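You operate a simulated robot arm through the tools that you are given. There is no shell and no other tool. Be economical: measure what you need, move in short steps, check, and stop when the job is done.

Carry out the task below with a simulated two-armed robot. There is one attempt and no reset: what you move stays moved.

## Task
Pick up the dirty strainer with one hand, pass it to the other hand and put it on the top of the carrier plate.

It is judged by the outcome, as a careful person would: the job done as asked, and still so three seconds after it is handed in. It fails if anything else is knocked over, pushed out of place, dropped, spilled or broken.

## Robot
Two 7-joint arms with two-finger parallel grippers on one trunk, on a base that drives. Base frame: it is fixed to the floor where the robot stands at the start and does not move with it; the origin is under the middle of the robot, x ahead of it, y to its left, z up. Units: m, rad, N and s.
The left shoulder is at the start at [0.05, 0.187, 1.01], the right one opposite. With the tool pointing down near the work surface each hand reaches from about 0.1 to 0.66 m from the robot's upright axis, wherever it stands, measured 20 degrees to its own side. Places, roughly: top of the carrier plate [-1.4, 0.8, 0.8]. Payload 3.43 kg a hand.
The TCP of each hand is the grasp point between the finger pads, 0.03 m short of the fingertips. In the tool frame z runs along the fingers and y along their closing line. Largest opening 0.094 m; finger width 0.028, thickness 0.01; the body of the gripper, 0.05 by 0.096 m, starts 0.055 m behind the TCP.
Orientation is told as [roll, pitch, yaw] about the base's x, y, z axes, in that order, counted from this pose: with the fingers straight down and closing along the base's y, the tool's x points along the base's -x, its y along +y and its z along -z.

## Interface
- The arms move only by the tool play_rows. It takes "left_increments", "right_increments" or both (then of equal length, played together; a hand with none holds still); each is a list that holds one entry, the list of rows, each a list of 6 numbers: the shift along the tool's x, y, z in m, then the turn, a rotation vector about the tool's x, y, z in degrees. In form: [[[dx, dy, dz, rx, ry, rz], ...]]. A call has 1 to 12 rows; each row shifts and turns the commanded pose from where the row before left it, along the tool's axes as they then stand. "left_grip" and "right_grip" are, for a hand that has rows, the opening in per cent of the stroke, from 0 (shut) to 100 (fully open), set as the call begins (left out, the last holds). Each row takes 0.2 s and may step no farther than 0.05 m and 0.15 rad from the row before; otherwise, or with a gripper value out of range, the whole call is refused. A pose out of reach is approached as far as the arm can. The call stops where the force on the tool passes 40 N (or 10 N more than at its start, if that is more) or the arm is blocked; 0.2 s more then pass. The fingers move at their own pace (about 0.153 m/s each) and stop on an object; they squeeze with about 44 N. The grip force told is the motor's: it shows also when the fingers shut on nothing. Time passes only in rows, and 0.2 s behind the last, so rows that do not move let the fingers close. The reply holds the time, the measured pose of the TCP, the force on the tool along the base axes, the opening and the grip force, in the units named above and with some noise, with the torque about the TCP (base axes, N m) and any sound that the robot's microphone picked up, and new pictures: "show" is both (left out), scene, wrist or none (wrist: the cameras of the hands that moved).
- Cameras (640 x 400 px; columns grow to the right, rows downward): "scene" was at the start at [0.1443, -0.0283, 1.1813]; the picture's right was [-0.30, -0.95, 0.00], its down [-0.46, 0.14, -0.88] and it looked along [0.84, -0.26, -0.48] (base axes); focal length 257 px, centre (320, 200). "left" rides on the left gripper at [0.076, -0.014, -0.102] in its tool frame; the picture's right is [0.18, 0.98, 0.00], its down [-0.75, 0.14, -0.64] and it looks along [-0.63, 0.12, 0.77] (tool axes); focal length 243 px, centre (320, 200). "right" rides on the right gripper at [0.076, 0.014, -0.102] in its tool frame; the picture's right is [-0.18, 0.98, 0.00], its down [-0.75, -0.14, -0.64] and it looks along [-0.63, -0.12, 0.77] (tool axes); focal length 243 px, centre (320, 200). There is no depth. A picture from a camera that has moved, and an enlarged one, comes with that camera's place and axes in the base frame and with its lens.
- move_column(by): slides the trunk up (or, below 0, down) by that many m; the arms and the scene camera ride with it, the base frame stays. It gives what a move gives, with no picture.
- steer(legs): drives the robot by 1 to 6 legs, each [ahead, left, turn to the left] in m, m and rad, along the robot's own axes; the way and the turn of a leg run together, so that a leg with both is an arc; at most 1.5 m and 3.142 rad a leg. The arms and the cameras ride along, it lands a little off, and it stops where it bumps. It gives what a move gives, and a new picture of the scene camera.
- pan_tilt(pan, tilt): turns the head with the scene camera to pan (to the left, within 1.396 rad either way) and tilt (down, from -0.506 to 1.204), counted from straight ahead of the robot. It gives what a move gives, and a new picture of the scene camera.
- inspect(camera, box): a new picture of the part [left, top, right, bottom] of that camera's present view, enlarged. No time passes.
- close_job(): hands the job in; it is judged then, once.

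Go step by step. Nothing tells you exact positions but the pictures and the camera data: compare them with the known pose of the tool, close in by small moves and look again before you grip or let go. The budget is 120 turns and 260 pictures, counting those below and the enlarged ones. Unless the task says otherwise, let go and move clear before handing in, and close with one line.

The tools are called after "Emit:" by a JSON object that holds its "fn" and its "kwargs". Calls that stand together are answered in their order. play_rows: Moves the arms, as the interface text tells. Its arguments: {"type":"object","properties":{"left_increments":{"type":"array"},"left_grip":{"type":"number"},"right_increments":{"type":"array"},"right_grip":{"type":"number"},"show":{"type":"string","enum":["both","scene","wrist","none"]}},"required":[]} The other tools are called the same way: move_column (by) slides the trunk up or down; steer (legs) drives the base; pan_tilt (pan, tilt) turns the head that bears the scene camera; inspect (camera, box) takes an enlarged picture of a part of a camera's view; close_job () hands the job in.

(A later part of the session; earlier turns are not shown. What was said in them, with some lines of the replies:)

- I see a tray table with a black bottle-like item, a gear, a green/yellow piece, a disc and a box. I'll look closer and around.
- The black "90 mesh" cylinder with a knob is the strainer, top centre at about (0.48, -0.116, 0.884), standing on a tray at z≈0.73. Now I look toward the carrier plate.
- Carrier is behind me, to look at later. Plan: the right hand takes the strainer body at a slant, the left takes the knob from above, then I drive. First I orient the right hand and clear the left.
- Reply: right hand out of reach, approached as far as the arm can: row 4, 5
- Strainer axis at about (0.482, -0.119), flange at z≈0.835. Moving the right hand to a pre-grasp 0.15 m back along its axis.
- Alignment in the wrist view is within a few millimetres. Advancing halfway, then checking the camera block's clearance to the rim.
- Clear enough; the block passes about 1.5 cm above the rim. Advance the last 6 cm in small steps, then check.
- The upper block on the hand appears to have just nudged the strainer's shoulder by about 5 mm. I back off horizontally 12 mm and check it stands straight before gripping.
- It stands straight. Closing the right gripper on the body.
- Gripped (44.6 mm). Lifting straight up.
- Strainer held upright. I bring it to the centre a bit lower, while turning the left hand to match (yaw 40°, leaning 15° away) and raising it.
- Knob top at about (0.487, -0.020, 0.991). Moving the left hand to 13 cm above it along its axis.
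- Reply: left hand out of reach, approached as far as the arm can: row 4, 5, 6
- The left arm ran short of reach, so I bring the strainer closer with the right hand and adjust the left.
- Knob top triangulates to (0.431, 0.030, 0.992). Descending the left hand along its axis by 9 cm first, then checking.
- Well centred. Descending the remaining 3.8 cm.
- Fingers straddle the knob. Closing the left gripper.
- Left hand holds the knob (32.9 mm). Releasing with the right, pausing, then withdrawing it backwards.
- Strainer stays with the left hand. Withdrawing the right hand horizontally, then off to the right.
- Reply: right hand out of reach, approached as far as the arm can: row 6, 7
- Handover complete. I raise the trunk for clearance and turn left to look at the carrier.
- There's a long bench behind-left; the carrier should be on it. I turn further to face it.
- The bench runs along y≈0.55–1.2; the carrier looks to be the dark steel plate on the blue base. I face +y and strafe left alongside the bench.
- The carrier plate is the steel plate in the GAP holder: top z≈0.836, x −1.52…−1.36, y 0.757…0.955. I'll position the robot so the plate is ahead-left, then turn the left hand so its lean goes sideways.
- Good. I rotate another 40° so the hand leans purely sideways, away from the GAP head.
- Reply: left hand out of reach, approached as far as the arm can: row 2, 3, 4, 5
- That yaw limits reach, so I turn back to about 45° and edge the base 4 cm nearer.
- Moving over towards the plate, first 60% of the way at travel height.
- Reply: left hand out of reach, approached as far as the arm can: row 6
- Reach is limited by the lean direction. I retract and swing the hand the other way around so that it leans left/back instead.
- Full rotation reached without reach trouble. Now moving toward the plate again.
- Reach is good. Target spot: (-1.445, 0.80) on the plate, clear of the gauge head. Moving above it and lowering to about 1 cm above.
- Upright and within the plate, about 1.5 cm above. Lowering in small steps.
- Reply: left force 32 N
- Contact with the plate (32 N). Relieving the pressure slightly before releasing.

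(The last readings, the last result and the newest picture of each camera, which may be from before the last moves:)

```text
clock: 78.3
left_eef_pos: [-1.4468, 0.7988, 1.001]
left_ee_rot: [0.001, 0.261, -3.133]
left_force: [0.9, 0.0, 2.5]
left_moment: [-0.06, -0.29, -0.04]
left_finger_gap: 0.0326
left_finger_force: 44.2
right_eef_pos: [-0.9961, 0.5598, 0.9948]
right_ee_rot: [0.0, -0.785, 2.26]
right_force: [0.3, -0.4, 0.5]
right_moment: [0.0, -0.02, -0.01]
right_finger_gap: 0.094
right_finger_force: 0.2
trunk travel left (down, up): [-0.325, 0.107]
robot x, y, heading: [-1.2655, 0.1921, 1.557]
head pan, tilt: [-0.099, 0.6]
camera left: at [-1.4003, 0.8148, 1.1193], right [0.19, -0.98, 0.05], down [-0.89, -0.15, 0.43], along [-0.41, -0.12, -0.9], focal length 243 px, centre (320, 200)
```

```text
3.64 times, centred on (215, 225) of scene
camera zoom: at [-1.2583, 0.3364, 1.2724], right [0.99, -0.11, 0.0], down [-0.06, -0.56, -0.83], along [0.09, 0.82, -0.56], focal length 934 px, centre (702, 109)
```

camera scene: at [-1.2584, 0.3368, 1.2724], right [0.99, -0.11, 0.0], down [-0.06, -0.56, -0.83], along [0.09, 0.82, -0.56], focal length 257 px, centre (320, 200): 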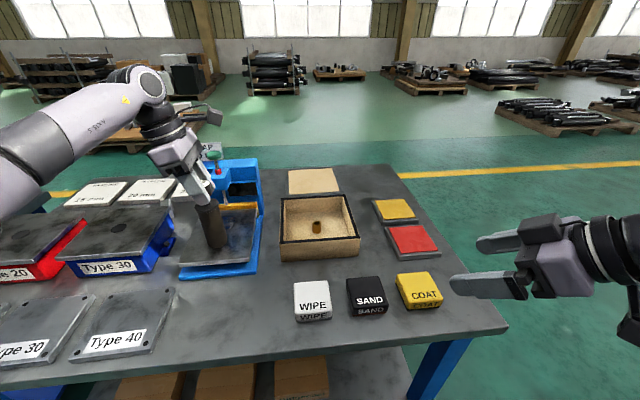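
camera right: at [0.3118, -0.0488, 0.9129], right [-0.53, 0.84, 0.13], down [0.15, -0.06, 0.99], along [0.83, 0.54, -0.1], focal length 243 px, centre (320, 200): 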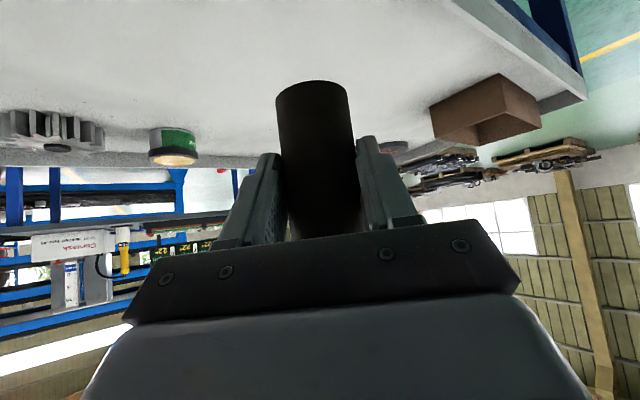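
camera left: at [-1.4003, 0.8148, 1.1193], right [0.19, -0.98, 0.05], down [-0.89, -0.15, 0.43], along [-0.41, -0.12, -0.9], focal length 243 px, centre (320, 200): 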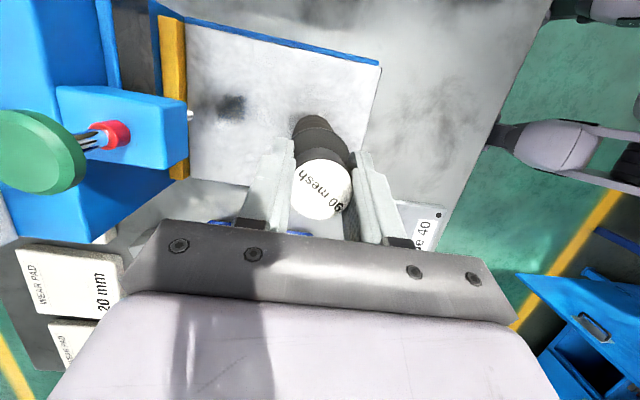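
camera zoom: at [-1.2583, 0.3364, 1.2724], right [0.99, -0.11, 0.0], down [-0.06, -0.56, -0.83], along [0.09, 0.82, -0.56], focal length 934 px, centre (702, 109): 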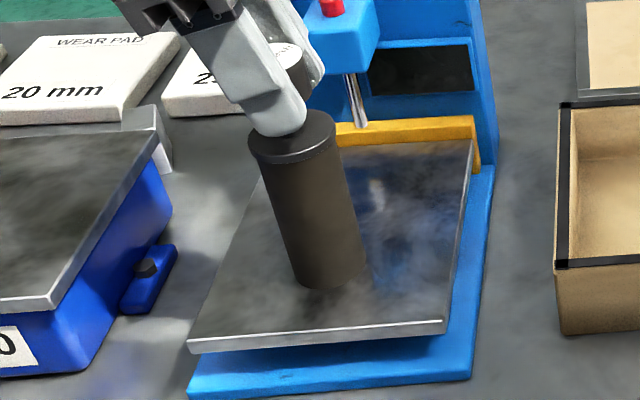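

Strainer rests on the plate with 2.5 N. Opening the left gripper partly.

Emit:
{"fn": "play_rows", "kwargs": {"left_increments": [[[0, 0, 0, 0, 0, 0], [0, 0, 0, 0, 0, 0], [0, 0, 0, 0, 0, 0]]], "left_grip": 68, "show": "wrist"}}

Emit:
{"fn": "inspect", "kwargs": {"camera": "scene", "box": [170, 170, 260, 280]}}

```text
clock: 79.2
left_eef_pos: [-1.4459, 0.8003, 1.0017]
left_ee_rot: [-0.002, 0.261, -3.133]
left_force: [0.3, -0.8, -0.2]
left_moment: [-0.03, 0.02, -0.01]
left_finger_gap: 0.064
left_finger_force: 0.0
right_eef_pos: [-0.9979, 0.559, 0.9956]
right_ee_rot: [0.0, -0.786, 2.261]
right_force: [0.1, -0.7, -0.3]
right_moment: [0.02, 0.01, -0.02]
right_finger_gap: 0.0942
right_finger_force: 0.0
trunk travel left (down, up): [-0.325, 0.107]
robot x, y, heading: [-1.2716, 0.1893, 1.563]
head pan, tilt: [-0.099, 0.6]
camera left: at [-1.4007, 0.8152, 1.1204], right [0.19, -0.98, 0.05], down [-0.89, -0.15, 0.42], along [-0.41, -0.12, -0.9], focal length 243 px, centre (320, 200)
```

left: 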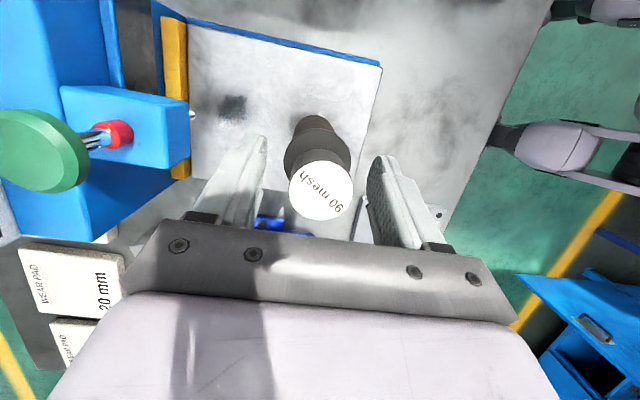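

```text
3.64 times, centred on (215, 225) of scene
camera zoom: at [-1.2584, 0.3367, 1.2724], right [0.99, -0.11, 0.0], down [-0.06, -0.56, -0.83], along [0.09, 0.82, -0.56], focal length 934 px, centre (702, 109)
```

zoom: 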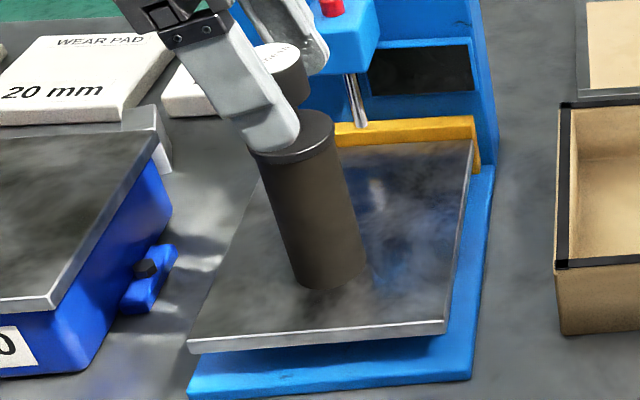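

Free and upright. Backing off along the tool axis upward, then moving back clear.

Emit:
{"fn": "play_rows", "kwargs": {"left_increments": [[[0, 0, -0.01, 0, 0, 0], [0, 0, -0.02, 0, 0, 0], [0, 0, -0.03, 0, 0, 0], [0, 0, -0.03, 0, 0, 0], [0, 0, -0.03, 0, 0, 0], [0, 0.03, 0, 0, 0, 0], [0, 0.03, 0, 0, 0, 0], [0, 0.03, 0, 0, 0, 0], [0, 0.03, 0, 0, 0, 0], [0, 0.03, 0, 0, 0, 0], [0, 0, 0, 0, 0, 0]]], "show": "scene"}}

Emit:
{"fn": "inspect", "kwargs": {"camera": "scene", "box": [130, 140, 290, 290]}}

```text
clock: 81.5
left_eef_pos: [-1.476, 0.6508, 1.1168]
left_ee_rot: [0.0, 0.262, -3.131]
left_force: [0.1, 0.1, 0.0]
left_moment: [0.03, 0.01, -0.01]
left_finger_gap: 0.0639
left_finger_force: 0.0
right_eef_pos: [-0.9988, 0.5608, 0.9955]
right_ee_rot: [0.0, -0.785, 2.262]
right_force: [-0.7, 0.5, -0.1]
right_moment: [0.0, 0.0, -0.01]
right_finger_gap: 0.0938
right_finger_force: 0.1
trunk travel left (down, up): [-0.325, 0.107]
robot x, y, heading: [-1.2676, 0.1915, 1.556]
head pan, tilt: [-0.099, 0.6]
camera scene: at [-1.2584, 0.3367, 1.2724], right [0.99, -0.11, 0.0], down [-0.06, -0.56, -0.83], along [0.09, 0.82, -0.56], focal length 257 px, centre (320, 200)
```

scene: 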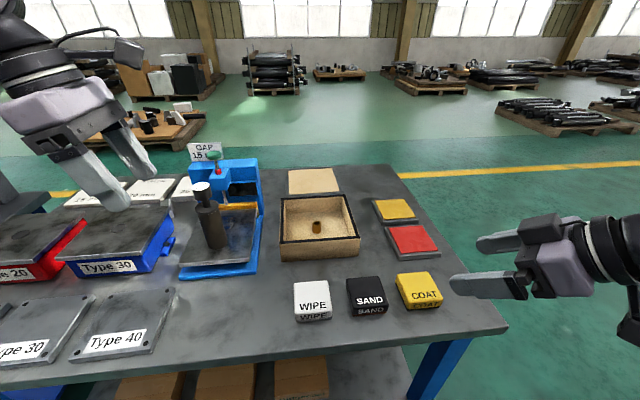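

```text
2.67 times, centred on (210, 215) of scene
camera zoom: at [-1.2584, 0.3367, 1.2724], right [0.99, -0.11, 0.0], down [-0.06, -0.56, -0.83], along [0.09, 0.82, -0.56], focal length 685 px, centre (613, 160)
```

zoom: 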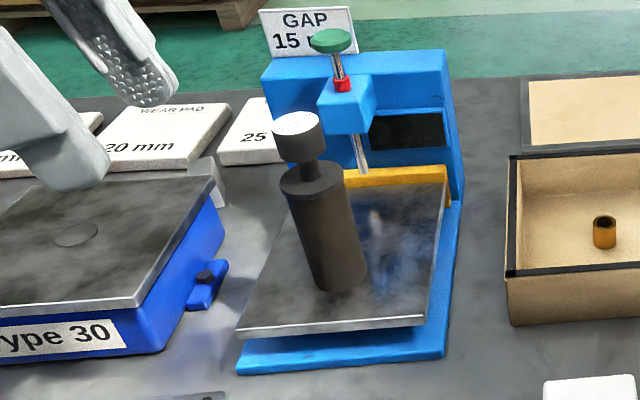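

The strainer stands upright on the carrier plate, both hands are clear, and nothing else has moved. Handing in.

Emit:
{"fn": "close_job", "kwargs": {}}

```text
The job is handed in.
```

The dirty strainer was picked up with the right hand, passed to the left, and set down upright on the carrier plate in the GAP holder, and the job is handed in. I took that plate as the carrier because it is the one nearest the place you gave. During the pick-up, the right hand nudged the strainer about 5 mm on the tray before gripping it. Nothing else was disturbed.
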